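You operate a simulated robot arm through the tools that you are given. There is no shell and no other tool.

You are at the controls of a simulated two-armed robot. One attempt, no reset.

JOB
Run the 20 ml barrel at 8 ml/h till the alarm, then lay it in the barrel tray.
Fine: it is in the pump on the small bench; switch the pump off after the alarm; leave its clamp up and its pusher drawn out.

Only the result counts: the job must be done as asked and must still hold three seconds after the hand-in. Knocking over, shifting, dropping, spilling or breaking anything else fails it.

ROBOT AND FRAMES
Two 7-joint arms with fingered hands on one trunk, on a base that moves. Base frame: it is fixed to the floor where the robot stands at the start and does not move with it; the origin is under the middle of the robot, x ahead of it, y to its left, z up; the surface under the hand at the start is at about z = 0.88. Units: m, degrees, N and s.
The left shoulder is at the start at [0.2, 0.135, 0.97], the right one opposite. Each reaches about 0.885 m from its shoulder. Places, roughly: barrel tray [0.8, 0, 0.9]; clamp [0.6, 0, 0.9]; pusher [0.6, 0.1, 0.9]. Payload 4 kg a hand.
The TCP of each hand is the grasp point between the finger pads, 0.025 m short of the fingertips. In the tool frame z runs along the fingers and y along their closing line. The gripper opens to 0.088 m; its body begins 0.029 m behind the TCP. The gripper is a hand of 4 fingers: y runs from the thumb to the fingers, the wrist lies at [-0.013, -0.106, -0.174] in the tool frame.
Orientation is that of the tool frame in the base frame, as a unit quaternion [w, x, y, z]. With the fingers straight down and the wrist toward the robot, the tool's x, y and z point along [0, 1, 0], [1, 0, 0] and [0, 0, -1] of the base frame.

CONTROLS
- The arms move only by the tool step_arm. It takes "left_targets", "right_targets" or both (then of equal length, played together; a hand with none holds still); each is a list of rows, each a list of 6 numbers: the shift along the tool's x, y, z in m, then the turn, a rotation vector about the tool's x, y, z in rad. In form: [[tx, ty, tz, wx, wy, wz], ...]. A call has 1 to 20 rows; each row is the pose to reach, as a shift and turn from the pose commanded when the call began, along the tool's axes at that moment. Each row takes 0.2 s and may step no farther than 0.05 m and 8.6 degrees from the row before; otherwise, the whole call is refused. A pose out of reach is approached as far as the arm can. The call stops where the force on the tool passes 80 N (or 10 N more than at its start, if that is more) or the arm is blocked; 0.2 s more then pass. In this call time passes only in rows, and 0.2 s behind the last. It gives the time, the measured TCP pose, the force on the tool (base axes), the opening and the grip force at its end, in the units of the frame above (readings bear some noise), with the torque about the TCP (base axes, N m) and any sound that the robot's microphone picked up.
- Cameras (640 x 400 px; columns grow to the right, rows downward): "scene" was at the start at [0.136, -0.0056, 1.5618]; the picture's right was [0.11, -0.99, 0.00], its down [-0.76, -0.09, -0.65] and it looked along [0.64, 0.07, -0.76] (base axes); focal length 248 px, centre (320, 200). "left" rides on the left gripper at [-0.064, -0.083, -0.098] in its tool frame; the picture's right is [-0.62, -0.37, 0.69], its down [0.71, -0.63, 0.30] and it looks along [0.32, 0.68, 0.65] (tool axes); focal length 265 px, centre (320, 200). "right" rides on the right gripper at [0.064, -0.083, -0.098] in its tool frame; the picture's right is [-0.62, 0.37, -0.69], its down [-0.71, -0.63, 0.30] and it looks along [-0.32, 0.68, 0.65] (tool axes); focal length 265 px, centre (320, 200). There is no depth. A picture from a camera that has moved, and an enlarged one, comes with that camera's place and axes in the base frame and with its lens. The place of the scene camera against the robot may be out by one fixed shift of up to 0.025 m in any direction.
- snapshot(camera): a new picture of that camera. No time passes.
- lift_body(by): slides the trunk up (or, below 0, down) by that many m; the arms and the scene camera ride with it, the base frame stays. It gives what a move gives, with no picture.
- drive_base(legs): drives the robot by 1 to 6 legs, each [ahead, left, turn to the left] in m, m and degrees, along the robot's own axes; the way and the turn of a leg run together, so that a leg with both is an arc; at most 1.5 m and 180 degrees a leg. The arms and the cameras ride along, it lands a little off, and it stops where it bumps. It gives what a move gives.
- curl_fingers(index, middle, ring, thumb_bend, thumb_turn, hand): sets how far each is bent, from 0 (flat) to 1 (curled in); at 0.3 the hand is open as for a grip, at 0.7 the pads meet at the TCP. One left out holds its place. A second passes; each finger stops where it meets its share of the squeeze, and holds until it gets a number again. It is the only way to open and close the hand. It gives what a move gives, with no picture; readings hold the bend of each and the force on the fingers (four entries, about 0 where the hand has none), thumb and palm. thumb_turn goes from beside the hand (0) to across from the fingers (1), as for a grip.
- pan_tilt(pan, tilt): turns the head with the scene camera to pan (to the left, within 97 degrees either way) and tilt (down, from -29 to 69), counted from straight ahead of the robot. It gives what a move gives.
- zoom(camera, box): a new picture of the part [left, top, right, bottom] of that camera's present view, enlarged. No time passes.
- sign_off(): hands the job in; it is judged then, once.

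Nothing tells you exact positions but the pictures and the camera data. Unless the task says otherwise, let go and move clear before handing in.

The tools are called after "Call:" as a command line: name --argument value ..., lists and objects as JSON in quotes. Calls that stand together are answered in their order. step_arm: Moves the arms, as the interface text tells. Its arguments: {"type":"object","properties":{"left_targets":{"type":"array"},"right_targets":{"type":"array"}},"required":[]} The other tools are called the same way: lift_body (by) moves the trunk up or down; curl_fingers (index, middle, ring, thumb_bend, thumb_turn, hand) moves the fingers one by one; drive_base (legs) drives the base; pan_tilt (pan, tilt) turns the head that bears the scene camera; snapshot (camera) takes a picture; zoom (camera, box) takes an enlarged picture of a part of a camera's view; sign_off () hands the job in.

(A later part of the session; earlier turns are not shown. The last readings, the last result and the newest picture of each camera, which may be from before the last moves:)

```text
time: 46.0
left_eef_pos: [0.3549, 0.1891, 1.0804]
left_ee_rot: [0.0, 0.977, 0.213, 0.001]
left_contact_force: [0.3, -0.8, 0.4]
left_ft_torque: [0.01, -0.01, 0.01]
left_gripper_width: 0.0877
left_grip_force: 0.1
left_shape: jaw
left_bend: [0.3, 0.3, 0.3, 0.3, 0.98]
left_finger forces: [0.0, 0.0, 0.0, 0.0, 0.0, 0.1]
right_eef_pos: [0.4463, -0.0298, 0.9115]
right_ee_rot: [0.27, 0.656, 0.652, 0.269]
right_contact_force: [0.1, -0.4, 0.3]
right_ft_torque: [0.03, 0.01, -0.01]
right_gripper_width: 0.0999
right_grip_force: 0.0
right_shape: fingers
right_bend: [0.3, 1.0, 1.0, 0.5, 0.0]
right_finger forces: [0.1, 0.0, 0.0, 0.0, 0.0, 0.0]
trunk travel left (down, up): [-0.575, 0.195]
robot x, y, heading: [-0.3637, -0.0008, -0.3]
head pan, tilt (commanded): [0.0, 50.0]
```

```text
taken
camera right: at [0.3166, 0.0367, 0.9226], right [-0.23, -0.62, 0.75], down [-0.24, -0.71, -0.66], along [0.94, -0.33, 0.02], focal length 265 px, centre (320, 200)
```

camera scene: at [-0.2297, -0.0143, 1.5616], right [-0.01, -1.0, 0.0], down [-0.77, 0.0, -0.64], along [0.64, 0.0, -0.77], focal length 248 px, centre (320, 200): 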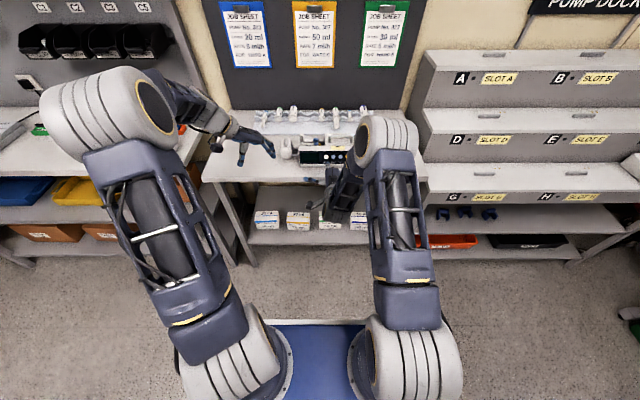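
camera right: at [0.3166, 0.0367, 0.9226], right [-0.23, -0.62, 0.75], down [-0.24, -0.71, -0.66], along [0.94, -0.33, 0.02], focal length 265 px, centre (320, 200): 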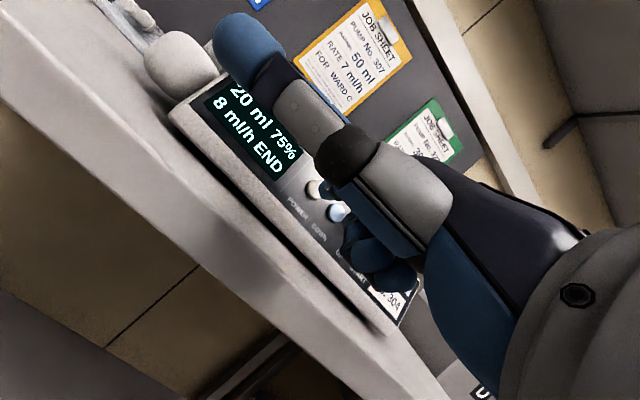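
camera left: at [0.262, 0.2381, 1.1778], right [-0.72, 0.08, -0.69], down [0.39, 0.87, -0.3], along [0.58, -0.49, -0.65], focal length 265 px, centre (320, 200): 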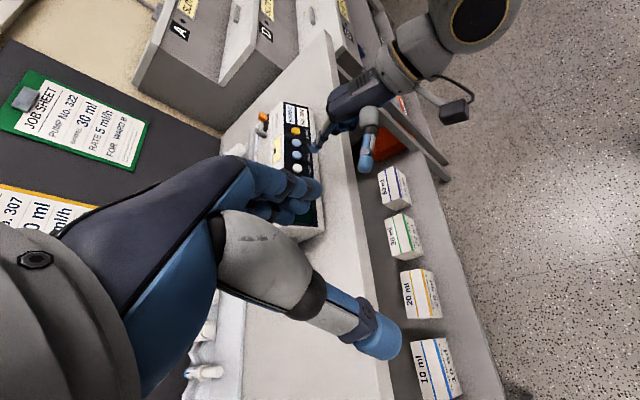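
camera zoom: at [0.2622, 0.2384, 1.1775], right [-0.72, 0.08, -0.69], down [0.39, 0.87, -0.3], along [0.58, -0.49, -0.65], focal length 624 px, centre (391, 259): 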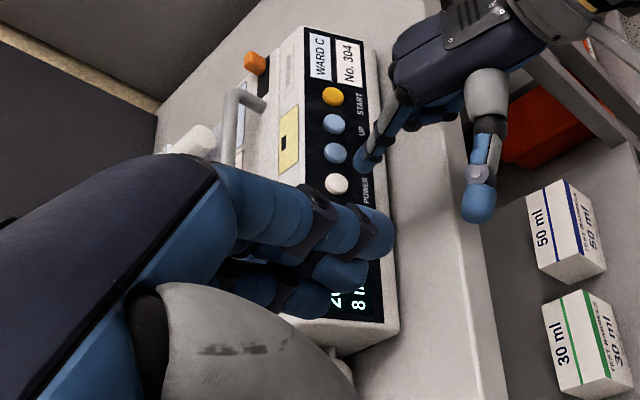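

END with amber light is steady and the pusher has stopped. I'll keep time running while moving the left hand to a better view of the pusher and clamp, and listen for the alarm.

Call:
step_arm --left_targets '[[0.033, 0.0153, 0, 0, 0, 0], [0.0664, 0.0307, 0, 0, 0, 0], [0.0995, 0.046, 0, 0, 0, 0], [0.1327, 0.0613, 0, 0, 0, 0], [0.1327, 0.0613, 0, 0, 0, 0], [0.1327, 0.0613, 0, 0, 0, 0], [0.1327, 0.0613, 0, 0, 0, 0], [0.1327, 0.0613, 0, 0, 0, 0], [0.1327, 0.0613, 0, 0, 0, 0], [0.1327, 0.0613, 0, 0, 0, 0], [0.1327, 0.0613, 0, 0, 0, 0], [0.1327, 0.0613, 0, 0, 0, 0], [0.1327, 0.0613, 0, 0, 0, 0], [0.1327, 0.0613, 0, 0, 0, 0], [0.1327, 0.0613, 0, 0, 0, 0], [0.1327, 0.0613, 0, 0, 0, 0], [0.1327, 0.0613, 0, 0, 0, 0], [0.1327, 0.0613, 0, 0, 0, 0], [0.1327, 0.0613, 0, 0, 0, 0], [0.1327, 0.0613, 0, 0, 0, 0]]'

Call:
zoom --camera "left" --box '[290, 40, 450, 280]'

Call:
zoom --camera "left" --box '[290, 130, 420, 280]'

Call:
zoom --camera "scene" --box '[270, 110, 370, 180]'

```text
time: 50.2
left_eef_pos: [0.5012, 0.1888, 1.0808]
left_ee_rot: [0.0, 0.977, 0.213, 0.0]
left_contact_force: [-0.1, -0.9, -0.4]
left_ft_torque: [0.01, 0.01, 0.03]
left_gripper_width: 0.0877
left_grip_force: 0.1
left_shape: jaw
left_bend: [0.3, 0.3, 0.3, 0.3, 0.98]
left_finger forces: [0.0, 0.0, 0.0, 0.0, 0.0, 0.0]
right_eef_pos: [0.4457, -0.029, 0.9113]
right_ee_rot: [0.27, 0.655, 0.652, 0.269]
right_contact_force: [-0.4, 0.2, -0.4]
right_ft_torque: [-0.02, 0.0, -0.02]
right_gripper_width: 0.0997
right_grip_force: 0.0
right_shape: fingers
right_bend: [0.3, 1.0, 1.0, 0.5, 0.0]
right_finger forces: [0.1, 0.0, 0.0, 0.1, 0.1, 0.1]
trunk travel left (down, up): [-0.575, 0.195]
robot x, y, heading: [-0.3633, -0.0003, -0.4]
head pan, tilt (commanded): [0.0, 50.0]
```

```text
1.67 times, centred on (370, 160) of left
camera zoom: at [0.409, 0.2383, 1.1772], right [-0.72, 0.08, -0.69], down [0.39, 0.87, -0.3], along [0.58, -0.49, -0.65], focal length 442 px, centre (237, 267)
```

zoom: 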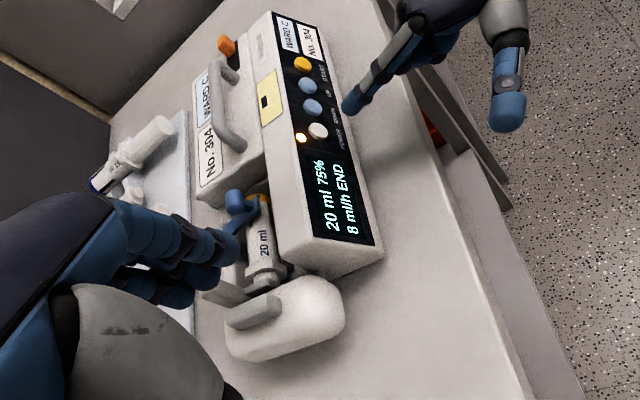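

```text
2.67 times, centred on (355, 205) of left
camera zoom: at [0.409, 0.2383, 1.1772], right [-0.72, 0.08, -0.69], down [0.39, 0.87, -0.3], along [0.58, -0.49, -0.65], focal length 708 px, centre (227, 187)
```

zoom: 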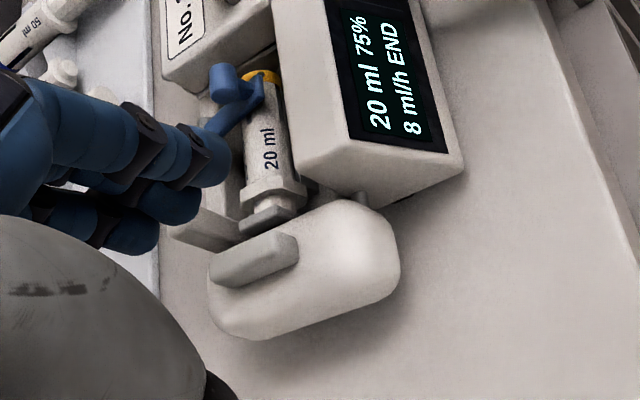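

```text
5.71 times, centred on (320, 145) of scene
camera zoom: at [-0.2294, -0.014, 1.5615], right [-0.01, -1.0, 0.0], down [-0.77, 0.0, -0.64], along [0.64, 0.0, -0.77], focal length 1419 px, centre (320, 514)
```

zoom: 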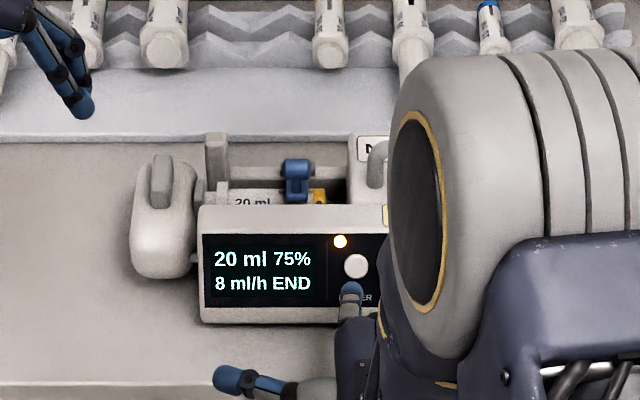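

The plunger is fully home, pump stopped with END and the amber alarm light steady for over 10 s. I take this as the alarm and switch the pump off with POWER.

Call:
step_arm --right_targets '[[0, 0.009, 0.015, 0, 0, 0], [0, 0.012, 0.02, 0, 0, 0], [0, 0.015, 0.0255, 0, 0, 0], [0, 0.009, 0.015, 0, 0, 0], [0, 0.0, 0.0, 0, 0, 0]]'

Call:
zoom --camera "left" --box '[290, 40, 450, 280]'

Call:
zoom --camera "scene" --box '[270, 110, 370, 180]'

```text
time: 51.4
left_eef_pos: [0.5039, 0.1889, 1.0808]
left_ee_rot: [0.0, 0.977, 0.214, 0.0]
left_contact_force: [0.0, 0.1, -0.8]
left_ft_torque: [0.01, 0.05, -0.02]
left_gripper_width: 0.0876
left_grip_force: 0.0
left_shape: jaw
left_bend: [0.3, 0.3, 0.3, 0.3, 0.98]
left_finger forces: [0.0, 0.1, 0.1, 0.1, 0.0, 0.1]
right_eef_pos: [0.4466, -0.0314, 0.912]
right_ee_rot: [0.271, 0.655, 0.652, 0.269]
right_contact_force: [0.8, 0.8, -0.3]
right_ft_torque: [-0.02, 0.0, 0.0]
right_gripper_width: 0.0998
right_grip_force: 0.1
right_shape: fingers
right_bend: [0.3, 1.0, 1.0, 0.5, 0.0]
right_finger forces: [0.0, 0.0, 0.1, 0.0, 0.0, 0.0]
trunk travel left (down, up): [-0.575, 0.195]
robot x, y, heading: [-0.3635, 0.0044, -0.3]
head pan, tilt (commanded): [0.0, 50.0]
heard: click
```

```text
1.67 times, centred on (370, 160) of left
camera zoom: at [0.4091, 0.2383, 1.1772], right [-0.72, 0.08, -0.69], down [0.39, 0.87, -0.3], along [0.58, -0.49, -0.65], focal length 442 px, centre (237, 267)
```

zoom: 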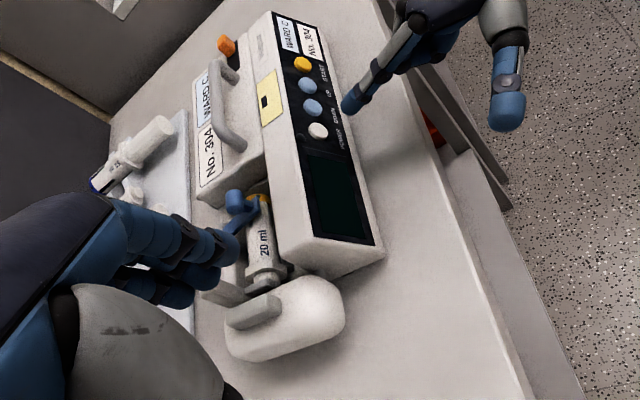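

```text
5.71 times, centred on (320, 145) of scene
camera zoom: at [-0.2293, -0.0141, 1.5615], right [-0.01, -1.0, 0.0], down [-0.77, 0.0, -0.64], along [0.64, 0.0, -0.77], focal length 1419 px, centre (320, 514)
```

zoom: 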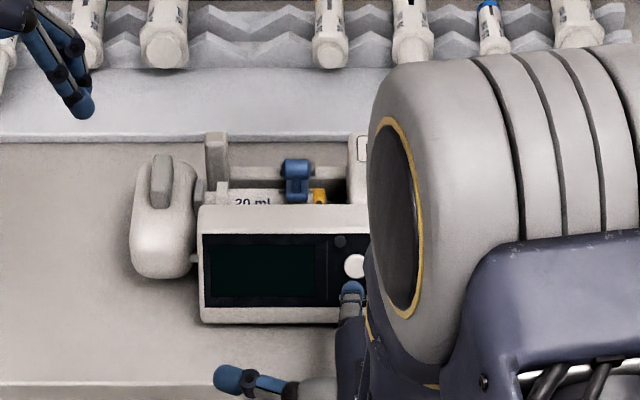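

The pump is off (display and light dark). I'll withdraw the right hand up and to the right and study the clamp and pusher.

Call:
step_arm --right_targets '[[0, -0.028, -0.028, 0, 0, 0], [-0.028, -0.0141, -0.0566, 0, 0, 0], [-0.056, 0.0127, -0.0834, 0, 0, 0], [-0.084, 0.0396, -0.1103, 0, 0, 0], [-0.112, 0.0665, -0.1372, 0, 0, 0], [-0.14, 0.0933, -0.164, 0, 0, 0], [-0.168, 0.1202, -0.1909, 0, 0, 0]]'

Call:
snapshot --camera "scene"

Call:
zoom --camera "scene" --box '[270, 110, 370, 180]'

Call:
snapshot --camera "right"

```text
time: 53.0
left_eef_pos: [0.5022, 0.1895, 1.0811]
left_ee_rot: [0.0, 0.977, 0.213, 0.002]
left_contact_force: [-0.3, 0.2, -0.1]
left_ft_torque: [0.0, -0.02, -0.02]
left_gripper_width: 0.0876
left_grip_force: 0.1
left_shape: jaw
left_bend: [0.3, 0.3, 0.3, 0.3, 0.98]
left_finger forces: [0.0, 0.0, 0.0, 0.1, 0.1, 0.1]
right_eef_pos: [0.3957, -0.1979, 1.1353]
right_ee_rot: [0.271, 0.656, 0.651, 0.268]
right_contact_force: [0.8, 0.1, -0.5]
right_ft_torque: [-0.01, 0.01, 0.02]
right_gripper_width: 0.0996
right_grip_force: 0.0
right_shape: fingers
right_bend: [0.3, 1.0, 1.0, 0.5, 0.0]
right_finger forces: [0.1, 0.0, 0.0, 0.1, 0.0, 0.0]
trunk travel left (down, up): [-0.575, 0.195]
robot x, y, heading: [-0.3671, -0.0019, -0.5]
head pan, tilt (commanded): [0.0, 50.0]
```

```text
taken
camera scene: at [-0.2291, -0.0139, 1.5615], right [-0.01, -1.0, 0.0], down [-0.77, 0.0, -0.64], along [0.64, 0.0, -0.77], focal length 248 px, centre (320, 200)
```

scene: 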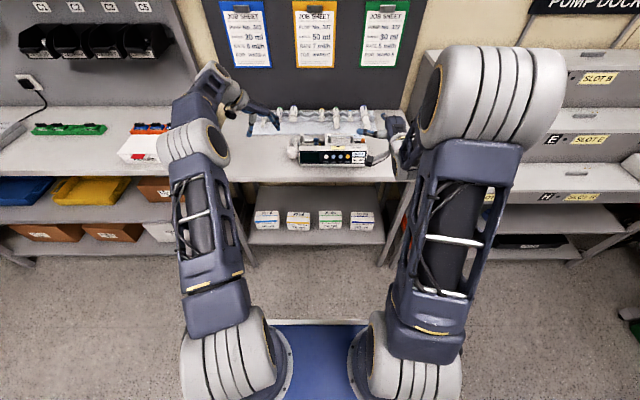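

```text
5.71 times, centred on (320, 145) of scene
camera zoom: at [-0.2291, -0.0139, 1.5615], right [-0.01, -1.0, 0.0], down [-0.77, 0.0, -0.64], along [0.64, 0.0, -0.77], focal length 1419 px, centre (320, 514)
```

zoom: 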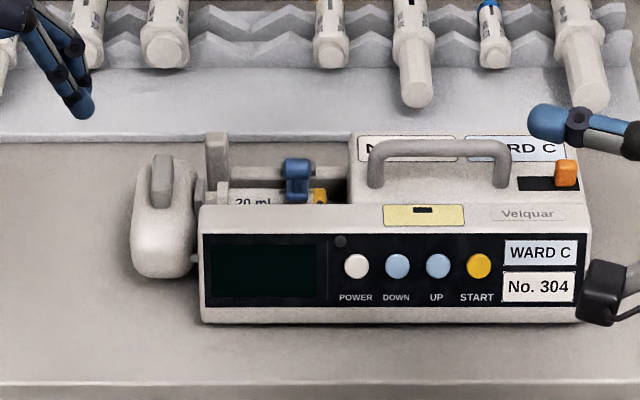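

```text
taken
camera right: at [0.2665, -0.1314, 1.146], right [-0.23, -0.62, 0.75], down [-0.24, -0.71, -0.66], along [0.94, -0.33, 0.02], focal length 265 px, centre (320, 200)
```

right: 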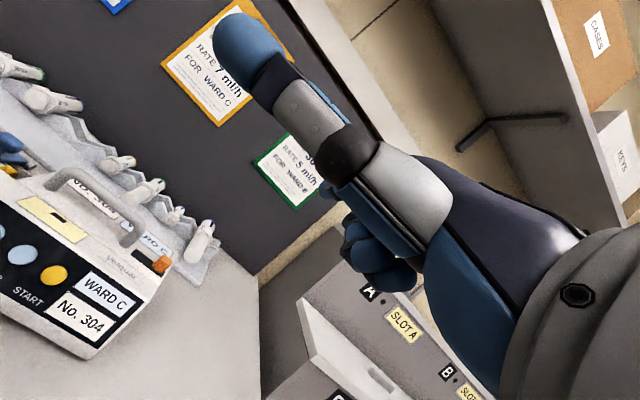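

Next I'll drive forward 0.17 m so that pump and tray are in comfortable reach, then bring the right camera over the clamp.

Call:
drive_base --legs '[[0.17, 0, 0]]'

Call:
snapshot --camera "left"

Call:
snapshot --camera "scene"

```text
time: 54.5
left_eef_pos: [0.6706, 0.1886, 1.0797]
left_ee_rot: [-0.001, 0.977, 0.213, -0.001]
left_contact_force: [-0.5, 0.7, 0.6]
left_ft_torque: [0.01, -0.01, 0.01]
left_gripper_width: 0.0875
left_grip_force: 0.1
left_shape: jaw
left_bend: [0.3, 0.3, 0.3, 0.3, 0.98]
left_finger forces: [0.0, 0.0, 0.0, 0.1, 0.0, 0.0]
right_eef_pos: [0.5636, -0.1996, 1.1348]
right_ee_rot: [0.27, 0.655, 0.652, 0.27]
right_contact_force: [-0.2, 0.0, 0.4]
right_ft_torque: [0.0, -0.03, -0.01]
right_gripper_width: 0.0999
right_grip_force: 0.1
right_shape: fingers
right_bend: [0.3, 1.0, 1.0, 0.5, 0.0]
right_finger forces: [0.0, 0.0, 0.0, 0.0, 0.0, 0.1]
trunk travel left (down, up): [-0.575, 0.195]
robot x, y, heading: [-0.2014, 0.0028, -0.2]
head pan, tilt (commanded): [0.0, 50.0]
```

```text
taken
camera left: at [0.5774, 0.2375, 1.1772], right [-0.72, 0.08, -0.69], down [0.39, 0.87, -0.3], along [0.58, -0.49, -0.65], focal length 265 px, centre (320, 200)
```

left: 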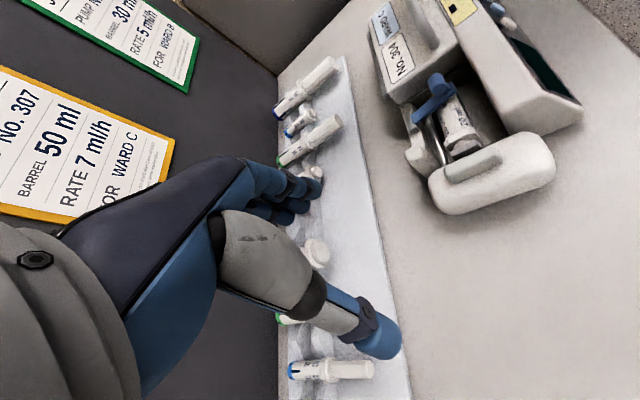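

```text
taken
camera scene: at [-0.061, -0.015, 1.5616], right [-0.01, -1.0, 0.0], down [-0.77, 0.0, -0.64], along [0.64, 0.0, -0.77], focal length 248 px, centre (320, 200)
```

scene: 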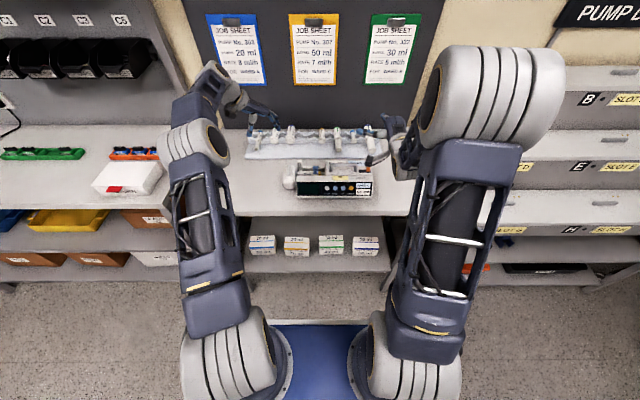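

Now the left camera sees pusher, barrel and clamp unobstructed from the rear-left. I'll zoom in.

Call:
zoom --camera "left" --box '[380, 40, 580, 220]'

Call:
zoom --camera "left" --box '[390, 60, 500, 170]'

Call:
zoom --camera "left" --box '[260, 40, 420, 400]'

Call:
zoom --camera "scene" --box '[235, 105, 405, 205]'

```text
2.22 times, centred on (480, 130) of left
camera zoom: at [0.5774, 0.2375, 1.1772], right [-0.72, 0.08, -0.69], down [0.39, 0.87, -0.3], along [0.58, -0.49, -0.65], focal length 590 px, centre (-36, 356)
```

zoom: 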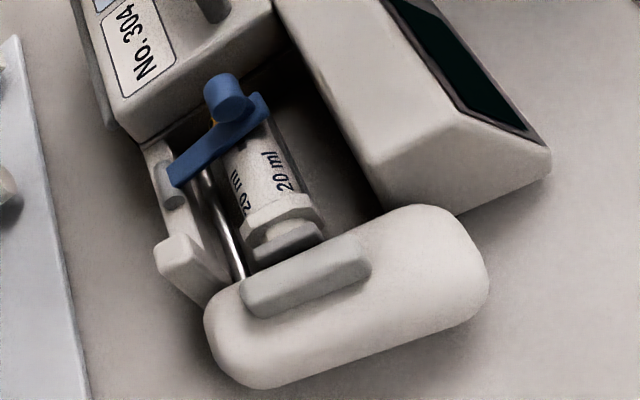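

```text
3.64 times, centred on (445, 115) of left
camera zoom: at [0.5774, 0.2375, 1.1772], right [-0.72, 0.08, -0.69], down [0.39, 0.87, -0.3], along [0.58, -0.49, -0.65], focal length 965 px, centre (-134, 509)
```

zoom: 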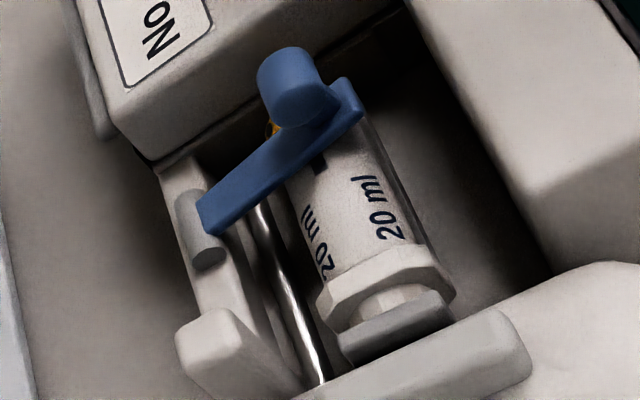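

```text
1.11 times, centred on (340, 220) of left
camera zoom: at [0.5774, 0.2375, 1.1772], right [-0.72, 0.08, -0.69], down [0.39, 0.87, -0.3], along [0.58, -0.49, -0.65], focal length 295 px, centre (298, 178)
```

zoom: 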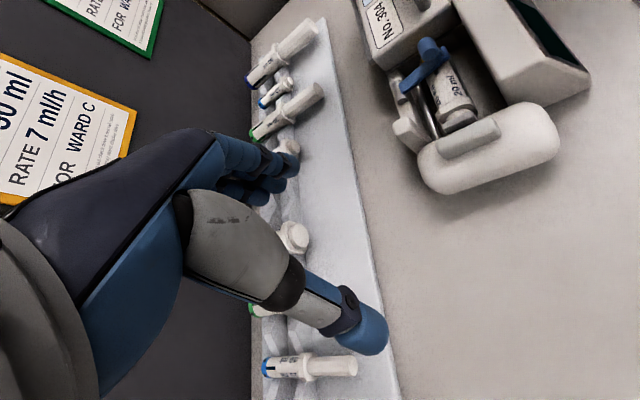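

```text
3.76 times, centred on (320, 155) of scene
camera zoom: at [-0.061, -0.015, 1.5616], right [-0.01, -1.0, 0.0], down [-0.77, 0.0, -0.64], along [0.64, 0.0, -0.77], focal length 935 px, centre (320, 369)
```

zoom: 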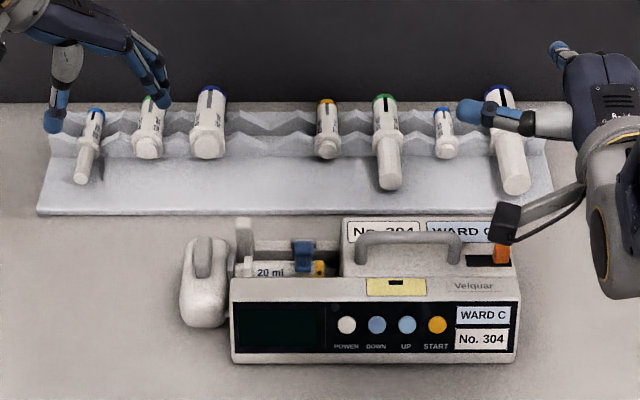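

The clamp is a blue bar hinged at the rear rail (about [0.648, 0.013, 0.925]) with a knob near its front end at about [0.602, 0.011, 0.958]; the pusher is the white block near y 0.11 with a grey bar on top. I'll move the right hand aside and bring the left index finger in front of the knob to swing the clamp up and back.

Call:
step_arm --right_targets '[[-0.035, 0.014, -0.014, 0, 0, 0], [-0.07, 0.028, -0.028, 0, 0, 0], [-0.105, 0.042, -0.042, 0, 0, 0]]'

Call:
curl_fingers --hand "left" --index 0.3 --middle 1 --ring 1 --thumb_bend 0.5 --thumb_turn 0

Call:
step_arm --left_targets '[[-0.0261, 0.0116, 0, 0, 0, -0.142], [-0.0523, 0.0231, 0, 0, 0, -0.284], [-0.0784, 0.0347, 0, 0, 0, -0.426], [-0.1045, 0.0463, 0, 0, 0, -0.568], [-0.1306, 0.0578, 0, 0, 0, -0.71], [-0.1568, 0.0694, 0, 0, 0, -0.852], [-0.1829, 0.0809, 0, 0, 0, -0.994], [-0.209, 0.0925, 0, 0, 0, -1.136]]'

Call:
snapshot --camera "left"

Call:
snapshot --camera "scene"

```text
time: 55.3
left_eef_pos: [0.6691, 0.1892, 1.0811]
left_ee_rot: [0.0, 0.977, 0.213, 0.0]
left_contact_force: [0.2, 0.8, 0.0]
left_ft_torque: [0.01, -0.02, 0.02]
left_gripper_width: 0.0878
left_grip_force: 0.1
left_shape: jaw
left_bend: [0.3, 0.3, 0.3, 0.3, 0.98]
left_finger forces: [0.1, 0.0, 0.1, 0.1, 0.1, 0.1]
right_eef_pos: [0.5659, -0.3032, 1.1948]
right_ee_rot: [0.271, 0.655, 0.652, 0.269]
right_contact_force: [-0.6, 0.5, -0.1]
right_ft_torque: [-0.01, 0.02, 0.01]
right_gripper_width: 0.1002
right_grip_force: 0.0
right_shape: fingers
right_bend: [0.3, 1.0, 1.0, 0.5, 0.0]
right_finger forces: [0.1, 0.0, 0.1, 0.0, 0.0, 0.1]
trunk travel left (down, up): [-0.575, 0.195]
robot x, y, heading: [-0.1961, 0.0018, -0.1]
head pan, tilt (commanded): [0.0, 50.0]
```

```text
time: 56.3
left_eef_pos: [0.6699, 0.1884, 1.0814]
left_ee_rot: [0.001, 0.977, 0.214, 0.0]
left_contact_force: [0.4, -1.2, -0.6]
left_ft_torque: [-0.01, 0.01, 0.02]
left_gripper_width: 0.1001
left_grip_force: 0.0
left_shape: fingers
left_bend: [0.3, 1.0, 1.0, 0.5, 0.0]
left_finger forces: [0.0, 0.0, 0.1, 0.1, 0.1, 0.0]
right_eef_pos: [0.5654, -0.3045, 1.1947]
right_ee_rot: [0.271, 0.655, 0.652, 0.269]
right_contact_force: [-0.3, -0.4, -0.3]
right_ft_torque: [-0.01, -0.04, -0.03]
right_gripper_width: 0.0999
right_grip_force: 0.1
right_shape: fingers
right_bend: [0.3, 1.0, 1.0, 0.5, 0.0]
right_finger forces: [0.0, 0.1, 0.0, 0.0, 0.0, 0.1]
trunk travel left (down, up): [-0.575, 0.195]
robot x, y, heading: [-0.2005, -0.0007, -0.0]
head pan, tilt (commanded): [0.0, 50.0]
```

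```text
time: 58.1
left_eef_pos: [0.5196, 0.0174, 1.0798]
left_ee_rot: [0.0, 0.707, 0.707, 0.001]
left_contact_force: [0.4, 1.2, 0.4]
left_ft_torque: [-0.06, 0.0, -0.01]
left_gripper_width: 0.0999
left_grip_force: 0.1
left_shape: fingers
left_bend: [0.3, 1.0, 1.0, 0.5, 0.0]
left_finger forces: [0.0, 0.1, 0.0, 0.1, 0.0, 0.0]
right_eef_pos: [0.5656, -0.3024, 1.194]
right_ee_rot: [0.271, 0.656, 0.652, 0.268]
right_contact_force: [0.2, -1.3, 0.1]
right_ft_torque: [-0.01, 0.0, -0.02]
right_gripper_width: 0.0997
right_grip_force: 0.1
right_shape: fingers
right_bend: [0.3, 1.0, 1.0, 0.5, 0.0]
right_finger forces: [0.0, 0.0, 0.0, 0.1, 0.0, 0.0]
trunk travel left (down, up): [-0.575, 0.195]
robot x, y, heading: [-0.1985, -0.0, -0.6]
head pan, tilt (commanded): [0.0, 50.0]
```

```text
taken
camera left: at [0.4366, -0.0462, 1.176], right [-0.37, -0.62, -0.69], down [-0.63, 0.72, -0.31], along [0.69, 0.32, -0.65], focal length 265 px, centre (320, 200)
```

left: 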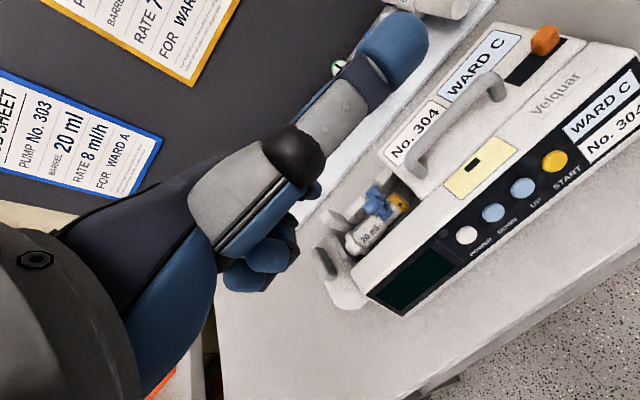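

```text
taken
camera scene: at [-0.0609, -0.0144, 1.5615], right [0.0, -1.0, 0.0], down [-0.77, 0.0, -0.64], along [0.64, 0.0, -0.77], focal length 248 px, centre (320, 200)
```

scene: 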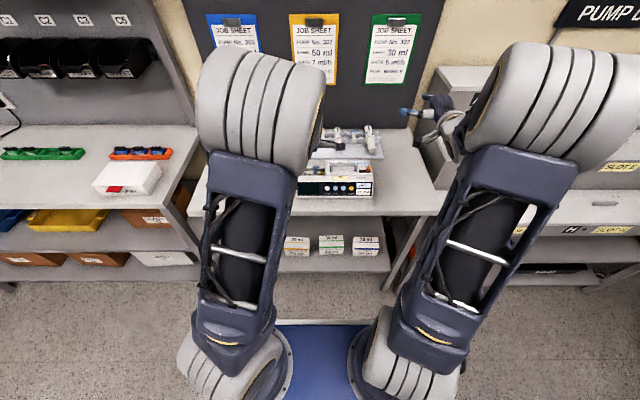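

Call:
zoom --camera "left" --box '[290, 140, 470, 300]'

Call:
zoom --camera "right" --box '[0, 60, 240, 260]'

```text
2.50 times, centred on (380, 220) of left
camera zoom: at [0.4366, -0.0462, 1.176], right [-0.37, -0.62, -0.69], down [-0.63, 0.72, -0.31], along [0.69, 0.32, -0.65], focal length 664 px, centre (170, 150)
```

zoom: 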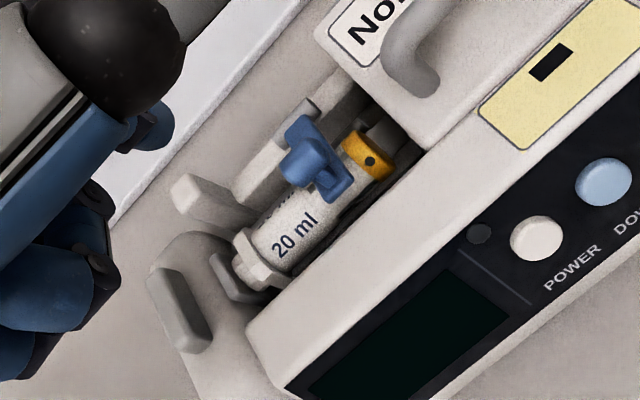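

```text
2.00 times, centred on (120, 160) of right
camera zoom: at [0.4352, -0.236, 1.2055], right [-0.23, -0.62, 0.75], down [-0.23, -0.71, -0.66], along [0.94, -0.33, 0.02], focal length 531 px, centre (720, 280)
```

zoom: 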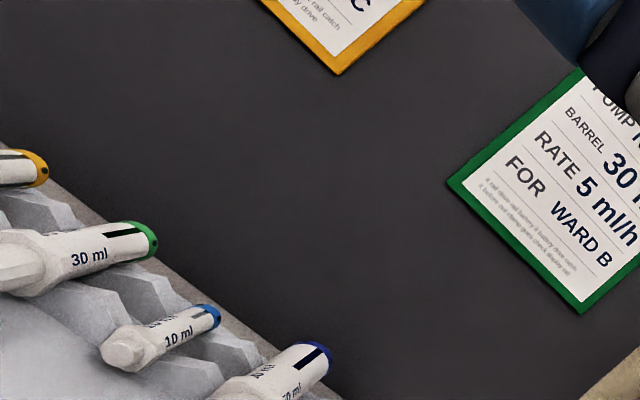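

I'll pitch the left hand about 20° so the index fingertip leads, and come down closer to the clamp knob for a check.

Call:
step_arm --left_targets '[[0, 0.003, 0.015, 0.1163, 0, 0], [0.001, 0.006, 0.03, 0.2327, 0, 0], [0.001, 0.01, 0.05, 0.349, 0, 0]]'

Call:
snapshot --camera "left"

Call:
zoom --camera "left" --box '[270, 120, 450, 280]'

```text
time: 58.9
left_eef_pos: [0.5277, 0.0191, 1.0319]
left_ee_rot: [-0.124, 0.698, 0.695, -0.122]
left_contact_force: [0.8, 0.4, 0.0]
left_ft_torque: [0.06, 0.0, 0.01]
left_gripper_width: 0.0998
left_grip_force: 0.1
left_shape: fingers
left_bend: [0.3, 1.0, 1.0, 0.5, 0.0]
left_finger forces: [0.0, 0.0, 0.0, 0.1, 0.0, 0.0]
right_eef_pos: [0.5642, -0.304, 1.195]
right_ee_rot: [0.271, 0.655, 0.652, 0.27]
right_contact_force: [0.7, -0.3, 0.2]
right_ft_torque: [0.0, 0.0, -0.02]
right_gripper_width: 0.0999
right_grip_force: 0.0
right_shape: fingers
right_bend: [0.3, 1.0, 1.0, 0.5, 0.0]
right_finger forces: [0.0, 0.1, 0.1, 0.0, 0.0, 0.0]
trunk travel left (down, up): [-0.575, 0.195]
robot x, y, heading: [-0.1997, -0.0008, -0.2]
head pan, tilt (commanded): [0.0, 50.0]
```

```text
taken
camera left: at [0.4837, -0.0459, 1.1508], right [-0.59, -0.62, -0.52], down [-0.69, 0.72, -0.07], along [0.42, 0.32, -0.85], focal length 265 px, centre (320, 200)
```

left: 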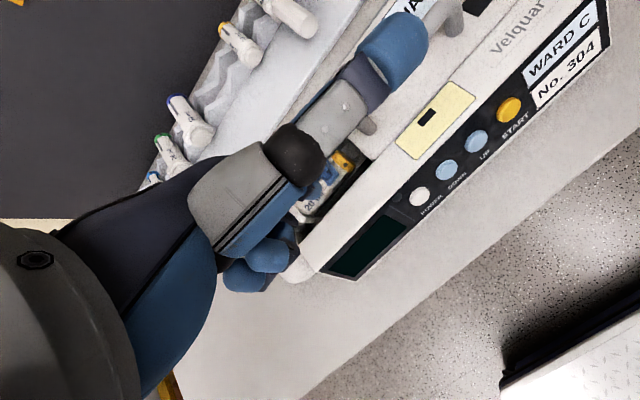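

```text
2.50 times, centred on (360, 200) of left
camera zoom: at [0.4837, -0.0459, 1.1508], right [-0.59, -0.62, -0.52], down [-0.69, 0.72, -0.07], along [0.42, 0.32, -0.85], focal length 664 px, centre (220, 200)
```

zoom: 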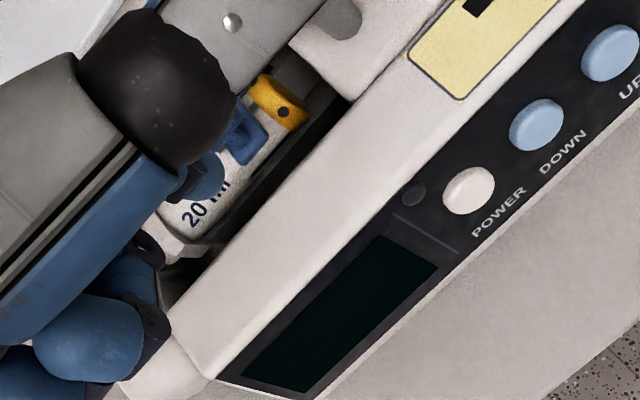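

The left thumb hides its own view, so I'll place the right hand (closed) as an observing camera from the front-right.

Call:
curl_fingers --hand "right" --index 1 --middle 1 --ring 1 --thumb_bend 1 --thumb_turn 1

Call:
step_arm --right_targets '[[0.0094, -0.0127, -0.002, 0.0723, 0.0376, -0.0909], [0.0188, -0.0253, -0.0041, 0.1446, 0.0753, -0.1817], [0.0282, -0.038, -0.0062, 0.2169, 0.1129, -0.2726], [0.0376, -0.0506, -0.0082, 0.2892, 0.1506, -0.3634], [0.047, -0.0633, -0.0103, 0.3615, 0.1882, -0.4543], [0.0564, -0.076, -0.0123, 0.4337, 0.2258, -0.5452], [0.0658, -0.0886, -0.0144, 0.506, 0.2635, -0.636], [0.0752, -0.1013, -0.0164, 0.5783, 0.3011, -0.7269], [0.0846, -0.1139, -0.0185, 0.6506, 0.3388, -0.8177], [0.094, -0.1266, -0.0205, 0.7229, 0.3764, -0.9086]]'

Call:
snapshot --camera "right"

Call:
snapshot --camera "scene"

```text
time: 59.9
left_eef_pos: [0.5278, 0.0182, 1.031]
left_ee_rot: [-0.123, 0.698, 0.694, -0.122]
left_contact_force: [0.1, -0.2, 0.2]
left_ft_torque: [0.0, 0.03, -0.01]
left_gripper_width: 0.0998
left_grip_force: 0.2
left_shape: fingers
left_bend: [0.3, 1.0, 1.0, 0.5, 0.0]
left_finger forces: [0.0, 0.0, 0.0, 0.1, 0.0, 0.0]
right_eef_pos: [0.5643, -0.3029, 1.1952]
right_ee_rot: [0.271, 0.655, 0.651, 0.27]
right_contact_force: [-0.4, -0.5, -1.0]
right_ft_torque: [0.0, 0.01, 0.0]
right_gripper_width: 0.0254
right_grip_force: 0.0
right_shape: fingers
right_bend: [1.0, 1.0, 1.0, 0.99, 0.89]
right_finger forces: [0.0, 0.0, 0.1, 0.1, 0.0, 0.0]
trunk travel left (down, up): [-0.575, 0.195]
robot x, y, heading: [-0.2001, -0.0008, -0.2]
head pan, tilt (commanded): [0.0, 50.0]
```

```text
time: 62.1
left_eef_pos: [0.5285, 0.0172, 1.0316]
left_ee_rot: [-0.123, 0.698, 0.695, -0.123]
left_contact_force: [0.9, -0.5, 0.9]
left_ft_torque: [-0.05, 0.02, 0.0]
left_gripper_width: 0.1001
left_grip_force: 0.0
left_shape: fingers
left_bend: [0.3, 1.0, 1.0, 0.5, 0.0]
left_finger forces: [0.1, 0.1, 0.0, 0.0, 0.1, 0.0]
right_eef_pos: [0.4603, -0.2088, 1.1198]
right_ee_rot: [-0.001, 0.303, 0.953, -0.001]
right_contact_force: [0.5, 0.0, 0.5]
right_ft_torque: [-0.05, -0.02, -0.01]
right_gripper_width: 0.0252
right_grip_force: 0.0
right_shape: fingers
right_bend: [1.0, 1.0, 1.0, 0.99, 0.89]
right_finger forces: [0.1, 0.1, 0.0, 0.0, 0.1, 0.0]
trunk travel left (down, up): [-0.575, 0.195]
robot x, y, heading: [-0.2003, -0.0028, -0.2]
head pan, tilt (commanded): [0.0, 50.0]
```

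```text
taken
camera right: at [0.3585, -0.238, 1.2187], right [0.72, -0.06, 0.69], down [0.22, -0.93, -0.3], along [0.66, 0.37, -0.66], focal length 265 px, centre (320, 200)
```

right: 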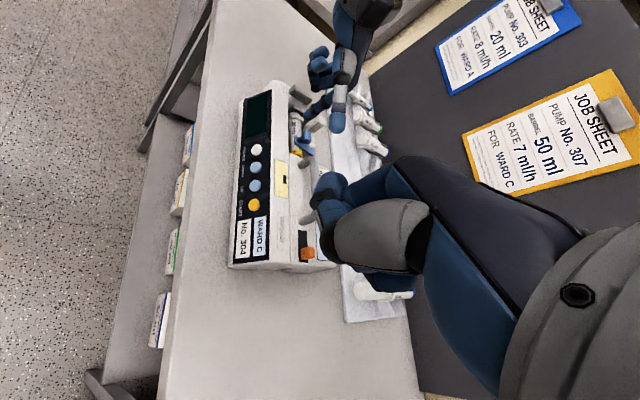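

```text
taken
camera scene: at [-0.0611, -0.0151, 1.5616], right [-0.01, -1.0, 0.0], down [-0.77, 0.0, -0.64], along [0.64, 0.0, -0.77], focal length 248 px, centre (320, 200)
```

scene: 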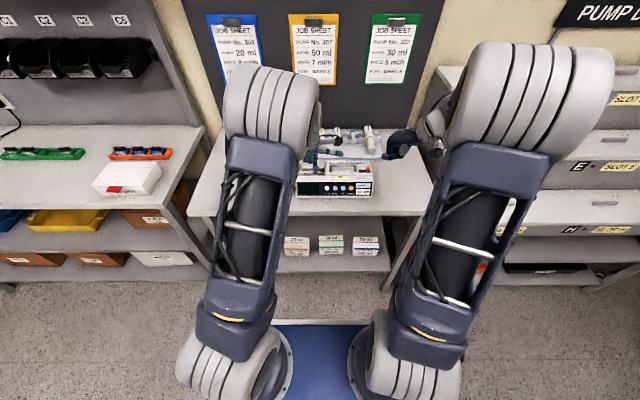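

Call:
zoom --camera "right" --box '[250, 60, 390, 180]'

Call:
zoom --camera "right" --box '[220, 60, 400, 280]'

```text
3.33 times, centred on (320, 120) of right
camera zoom: at [0.3585, -0.238, 1.2187], right [0.72, -0.06, 0.69], down [0.22, -0.93, -0.3], along [0.66, 0.37, -0.66], focal length 885 px, centre (320, 467)
```

zoom: 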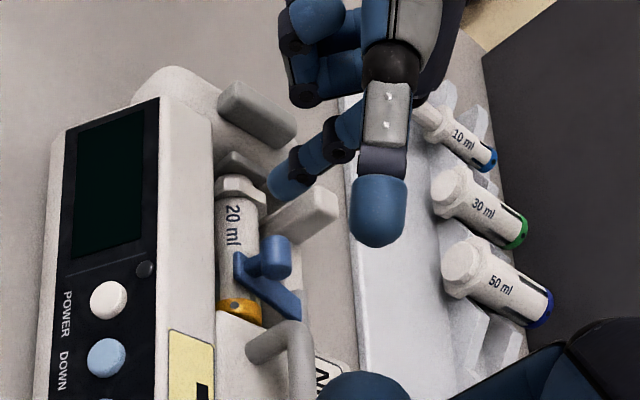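

```text
1.82 times, centred on (310, 170) of right
camera zoom: at [0.3585, -0.238, 1.2187], right [0.72, -0.06, 0.69], down [0.22, -0.93, -0.3], along [0.66, 0.37, -0.66], focal length 483 px, centre (338, 254)
```

zoom: 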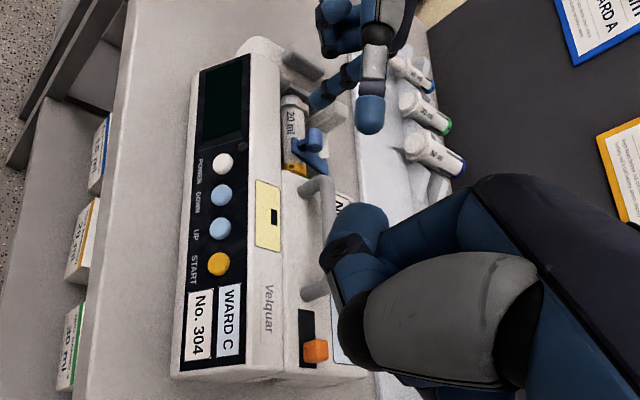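

The view confirms my estimates. Lowering the left index tip just in front of the knob (between front block and knob).

Call:
step_arm --left_targets '[[0.001, 0.0094, 0.0184, 0, 0, 0], [0.0015, 0.0187, 0.0368, 0, 0, 0]]'

Call:
zoom --camera "right" --box '[260, 80, 360, 170]'

```text
time: 62.7
left_eef_pos: [0.5344, 0.0199, 0.9906]
left_ee_rot: [-0.123, 0.698, 0.695, -0.122]
left_contact_force: [0.4, 0.1, -0.1]
left_ft_torque: [0.02, 0.0, -0.03]
left_gripper_width: 0.1001
left_grip_force: 0.0
left_shape: fingers
left_bend: [0.3, 1.0, 1.0, 0.5, 0.0]
left_finger forces: [0.0, 0.0, 0.1, 0.0, 0.1, 0.0]
right_eef_pos: [0.4606, -0.2089, 1.1205]
right_ee_rot: [-0.001, 0.303, 0.953, 0.0]
right_contact_force: [0.0, 0.7, 0.5]
right_ft_torque: [0.0, 0.03, 0.0]
right_gripper_width: 0.0255
right_grip_force: 0.0
right_shape: fingers
right_bend: [1.0, 1.0, 1.0, 0.99, 0.89]
right_finger forces: [0.0, 0.0, 0.1, 0.1, 0.0, 0.1]
trunk travel left (down, up): [-0.575, 0.195]
robot x, y, heading: [-0.1949, 0.0015, -0.3]
head pan, tilt (commanded): [0.0, 50.0]
```

```text
4.44 times, centred on (310, 125) of right
camera zoom: at [0.3586, -0.2377, 1.2187], right [0.72, -0.06, 0.69], down [0.22, -0.93, -0.3], along [0.66, 0.37, -0.66], focal length 1180 px, centre (364, 533)
```

zoom: 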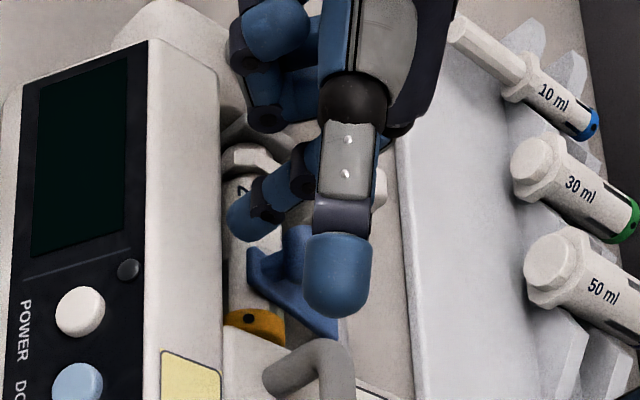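

The tip is ~6 mm too far left; I'll shift it right and start pushing gently rearward against the knob.

Call:
step_arm --left_targets '[[-0.006, 0, 0, 0, 0, 0], [-0.006, 0.0056, -0.002, 0, 0, 0]]'

Call:
zoom --camera "right" --box '[260, 80, 360, 170]'

```text
time: 63.3
left_eef_pos: [0.5399, 0.0132, 0.99]
left_ee_rot: [-0.124, 0.698, 0.694, -0.123]
left_contact_force: [0.4, 0.6, 1.7]
left_ft_torque: [-0.01, -0.01, 0.02]
left_gripper_width: 0.1003
left_grip_force: 0.0
left_shape: fingers
left_bend: [0.3, 1.0, 1.0, 0.5, 0.0]
left_finger forces: [0.0, 0.1, 0.0, 0.0, 0.0, 0.1]
right_eef_pos: [0.4605, -0.2087, 1.1203]
right_ee_rot: [-0.001, 0.303, 0.953, -0.001]
right_contact_force: [-0.6, -0.1, 0.3]
right_ft_torque: [0.02, 0.02, -0.02]
right_gripper_width: 0.0252
right_grip_force: 0.1
right_shape: fingers
right_bend: [1.0, 1.0, 1.0, 0.99, 0.89]
right_finger forces: [0.0, 0.0, 0.0, 0.0, 0.0, 0.0]
trunk travel left (down, up): [-0.575, 0.195]
robot x, y, heading: [-0.1966, 0.0014, -0.4]
head pan, tilt (commanded): [0.0, 50.0]
```

```text
4.44 times, centred on (310, 125) of right
camera zoom: at [0.3587, -0.2378, 1.2186], right [0.72, -0.06, 0.69], down [0.22, -0.93, -0.3], along [0.66, 0.37, -0.65], focal length 1180 px, centre (364, 533)
```

zoom: 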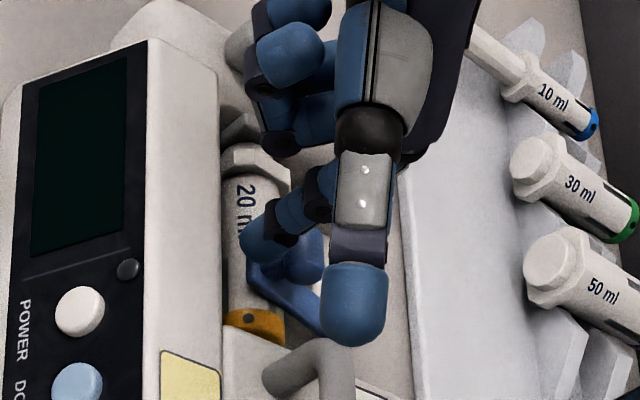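

Call:
step_arm --left_targets '[[-0.003, 0.0038, -0.0014, 0, 0, 0], [-0.003, 0.0075, -0.0027, 0, 0, 0]]'

Call:
zoom --camera "right" --box '[260, 80, 360, 170]'

```text
time: 63.9
left_eef_pos: [0.5483, 0.0091, 0.9893]
left_ee_rot: [-0.123, 0.699, 0.694, -0.123]
left_contact_force: [0.8, -0.6, -0.2]
left_ft_torque: [0.01, 0.05, 0.05]
left_gripper_width: 0.1002
left_grip_force: 0.1
left_shape: fingers
left_bend: [0.3, 1.0, 1.0, 0.5, 0.0]
left_finger forces: [0.0, 0.1, 0.0, 0.0, 0.0, 0.0]
right_eef_pos: [0.4605, -0.2082, 1.1197]
right_ee_rot: [-0.001, 0.303, 0.953, -0.001]
right_contact_force: [0.4, -0.1, 0.4]
right_ft_torque: [0.0, -0.02, 0.03]
right_gripper_width: 0.0254
right_grip_force: 0.1
right_shape: fingers
right_bend: [1.0, 1.0, 1.0, 0.99, 0.89]
right_finger forces: [0.0, 0.0, 0.1, 0.0, 0.1, 0.0]
trunk travel left (down, up): [-0.575, 0.195]
robot x, y, heading: [-0.1981, 0.0018, -0.5]
head pan, tilt (commanded): [0.0, 50.0]
```

```text
4.44 times, centred on (310, 125) of right
camera zoom: at [0.3587, -0.2378, 1.2186], right [0.72, -0.06, 0.69], down [0.22, -0.93, -0.3], along [0.66, 0.37, -0.65], focal length 1180 px, centre (364, 533)
```

zoom: 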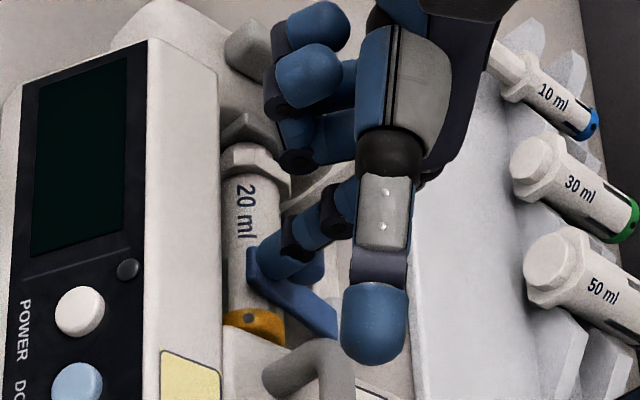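

Call:
step_arm --left_targets '[[0, 0.0038, -0.0014, 0, 0, 0], [0, 0.0075, -0.0027, 0, 0, 0]]'

Call:
zoom --camera "right" --box '[260, 80, 360, 170]'

```text
time: 64.5
left_eef_pos: [0.5548, 0.0095, 0.9905]
left_ee_rot: [-0.123, 0.698, 0.695, -0.122]
left_contact_force: [-3.9, -1.0, 1.5]
left_ft_torque: [-0.05, 0.1, -0.07]
left_gripper_width: 0.0987
left_grip_force: 1.7
left_shape: fingers
left_bend: [0.35, 1.0, 1.0, 0.5, 0.0]
left_finger forces: [4.0, 0.1, 0.1, 0.1, 0.0, 0.0]
right_eef_pos: [0.4618, -0.209, 1.1208]
right_ee_rot: [-0.002, 0.303, 0.953, -0.001]
right_contact_force: [-0.9, 0.0, 0.5]
right_ft_torque: [-0.01, -0.01, 0.02]
right_gripper_width: 0.0251
right_grip_force: 0.1
right_shape: fingers
right_bend: [1.0, 1.0, 1.0, 0.99, 0.89]
right_finger forces: [0.1, 0.0, 0.0, 0.0, 0.0, 0.0]
trunk travel left (down, up): [-0.575, 0.195]
robot x, y, heading: [-0.1969, 0.0016, -0.5]
head pan, tilt (commanded): [0.0, 50.0]
```

```text
4.44 times, centred on (310, 125) of right
camera zoom: at [0.3585, -0.2378, 1.2187], right [0.72, -0.06, 0.69], down [0.22, -0.93, -0.3], along [0.66, 0.37, -0.65], focal length 1180 px, centre (364, 533)
```

zoom: 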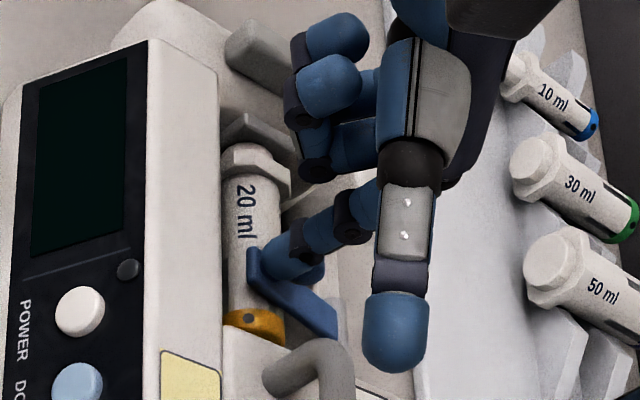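

Call:
step_arm --left_targets '[[0, 0.0047, -0.0017, 0, 0, 0], [0, 0.0084, -0.0072, 0, 0, 0]]'

Call:
zoom --camera "right" --box '[260, 80, 360, 170]'

```text
time: 65.1
left_eef_pos: [0.5652, 0.0083, 0.9944]
left_ee_rot: [-0.122, 0.698, 0.695, -0.122]
left_contact_force: [-5.9, -1.2, 2.7]
left_ft_torque: [-0.04, 0.07, 0.0]
left_gripper_width: 0.0981
left_grip_force: 2.9
left_shape: fingers
left_bend: [0.38, 1.0, 1.0, 0.5, 0.0]
left_finger forces: [5.7, 0.0, 0.0, 0.1, 0.0, 0.0]
right_eef_pos: [0.4609, -0.2086, 1.1201]
right_ee_rot: [-0.002, 0.303, 0.953, -0.001]
right_contact_force: [-1.0, 0.1, -0.3]
right_ft_torque: [0.02, 0.02, 0.01]
right_gripper_width: 0.0254
right_grip_force: 0.1
right_shape: fingers
right_bend: [1.0, 1.0, 1.0, 0.99, 0.89]
right_finger forces: [0.0, 0.0, 0.0, 0.0, 0.1, 0.0]
trunk travel left (down, up): [-0.575, 0.195]
robot x, y, heading: [-0.1943, 0.0018, -0.2]
head pan, tilt (commanded): [0.0, 50.0]
```

```text
4.44 times, centred on (310, 125) of right
camera zoom: at [0.3585, -0.2378, 1.2187], right [0.72, -0.06, 0.69], down [0.22, -0.93, -0.3], along [0.66, 0.37, -0.65], focal length 1180 px, centre (364, 533)
```

zoom: 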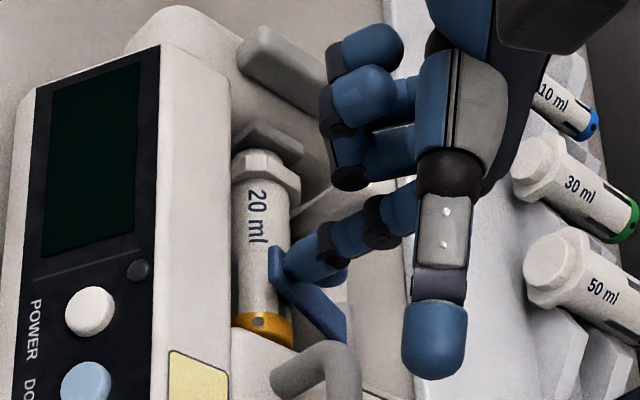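

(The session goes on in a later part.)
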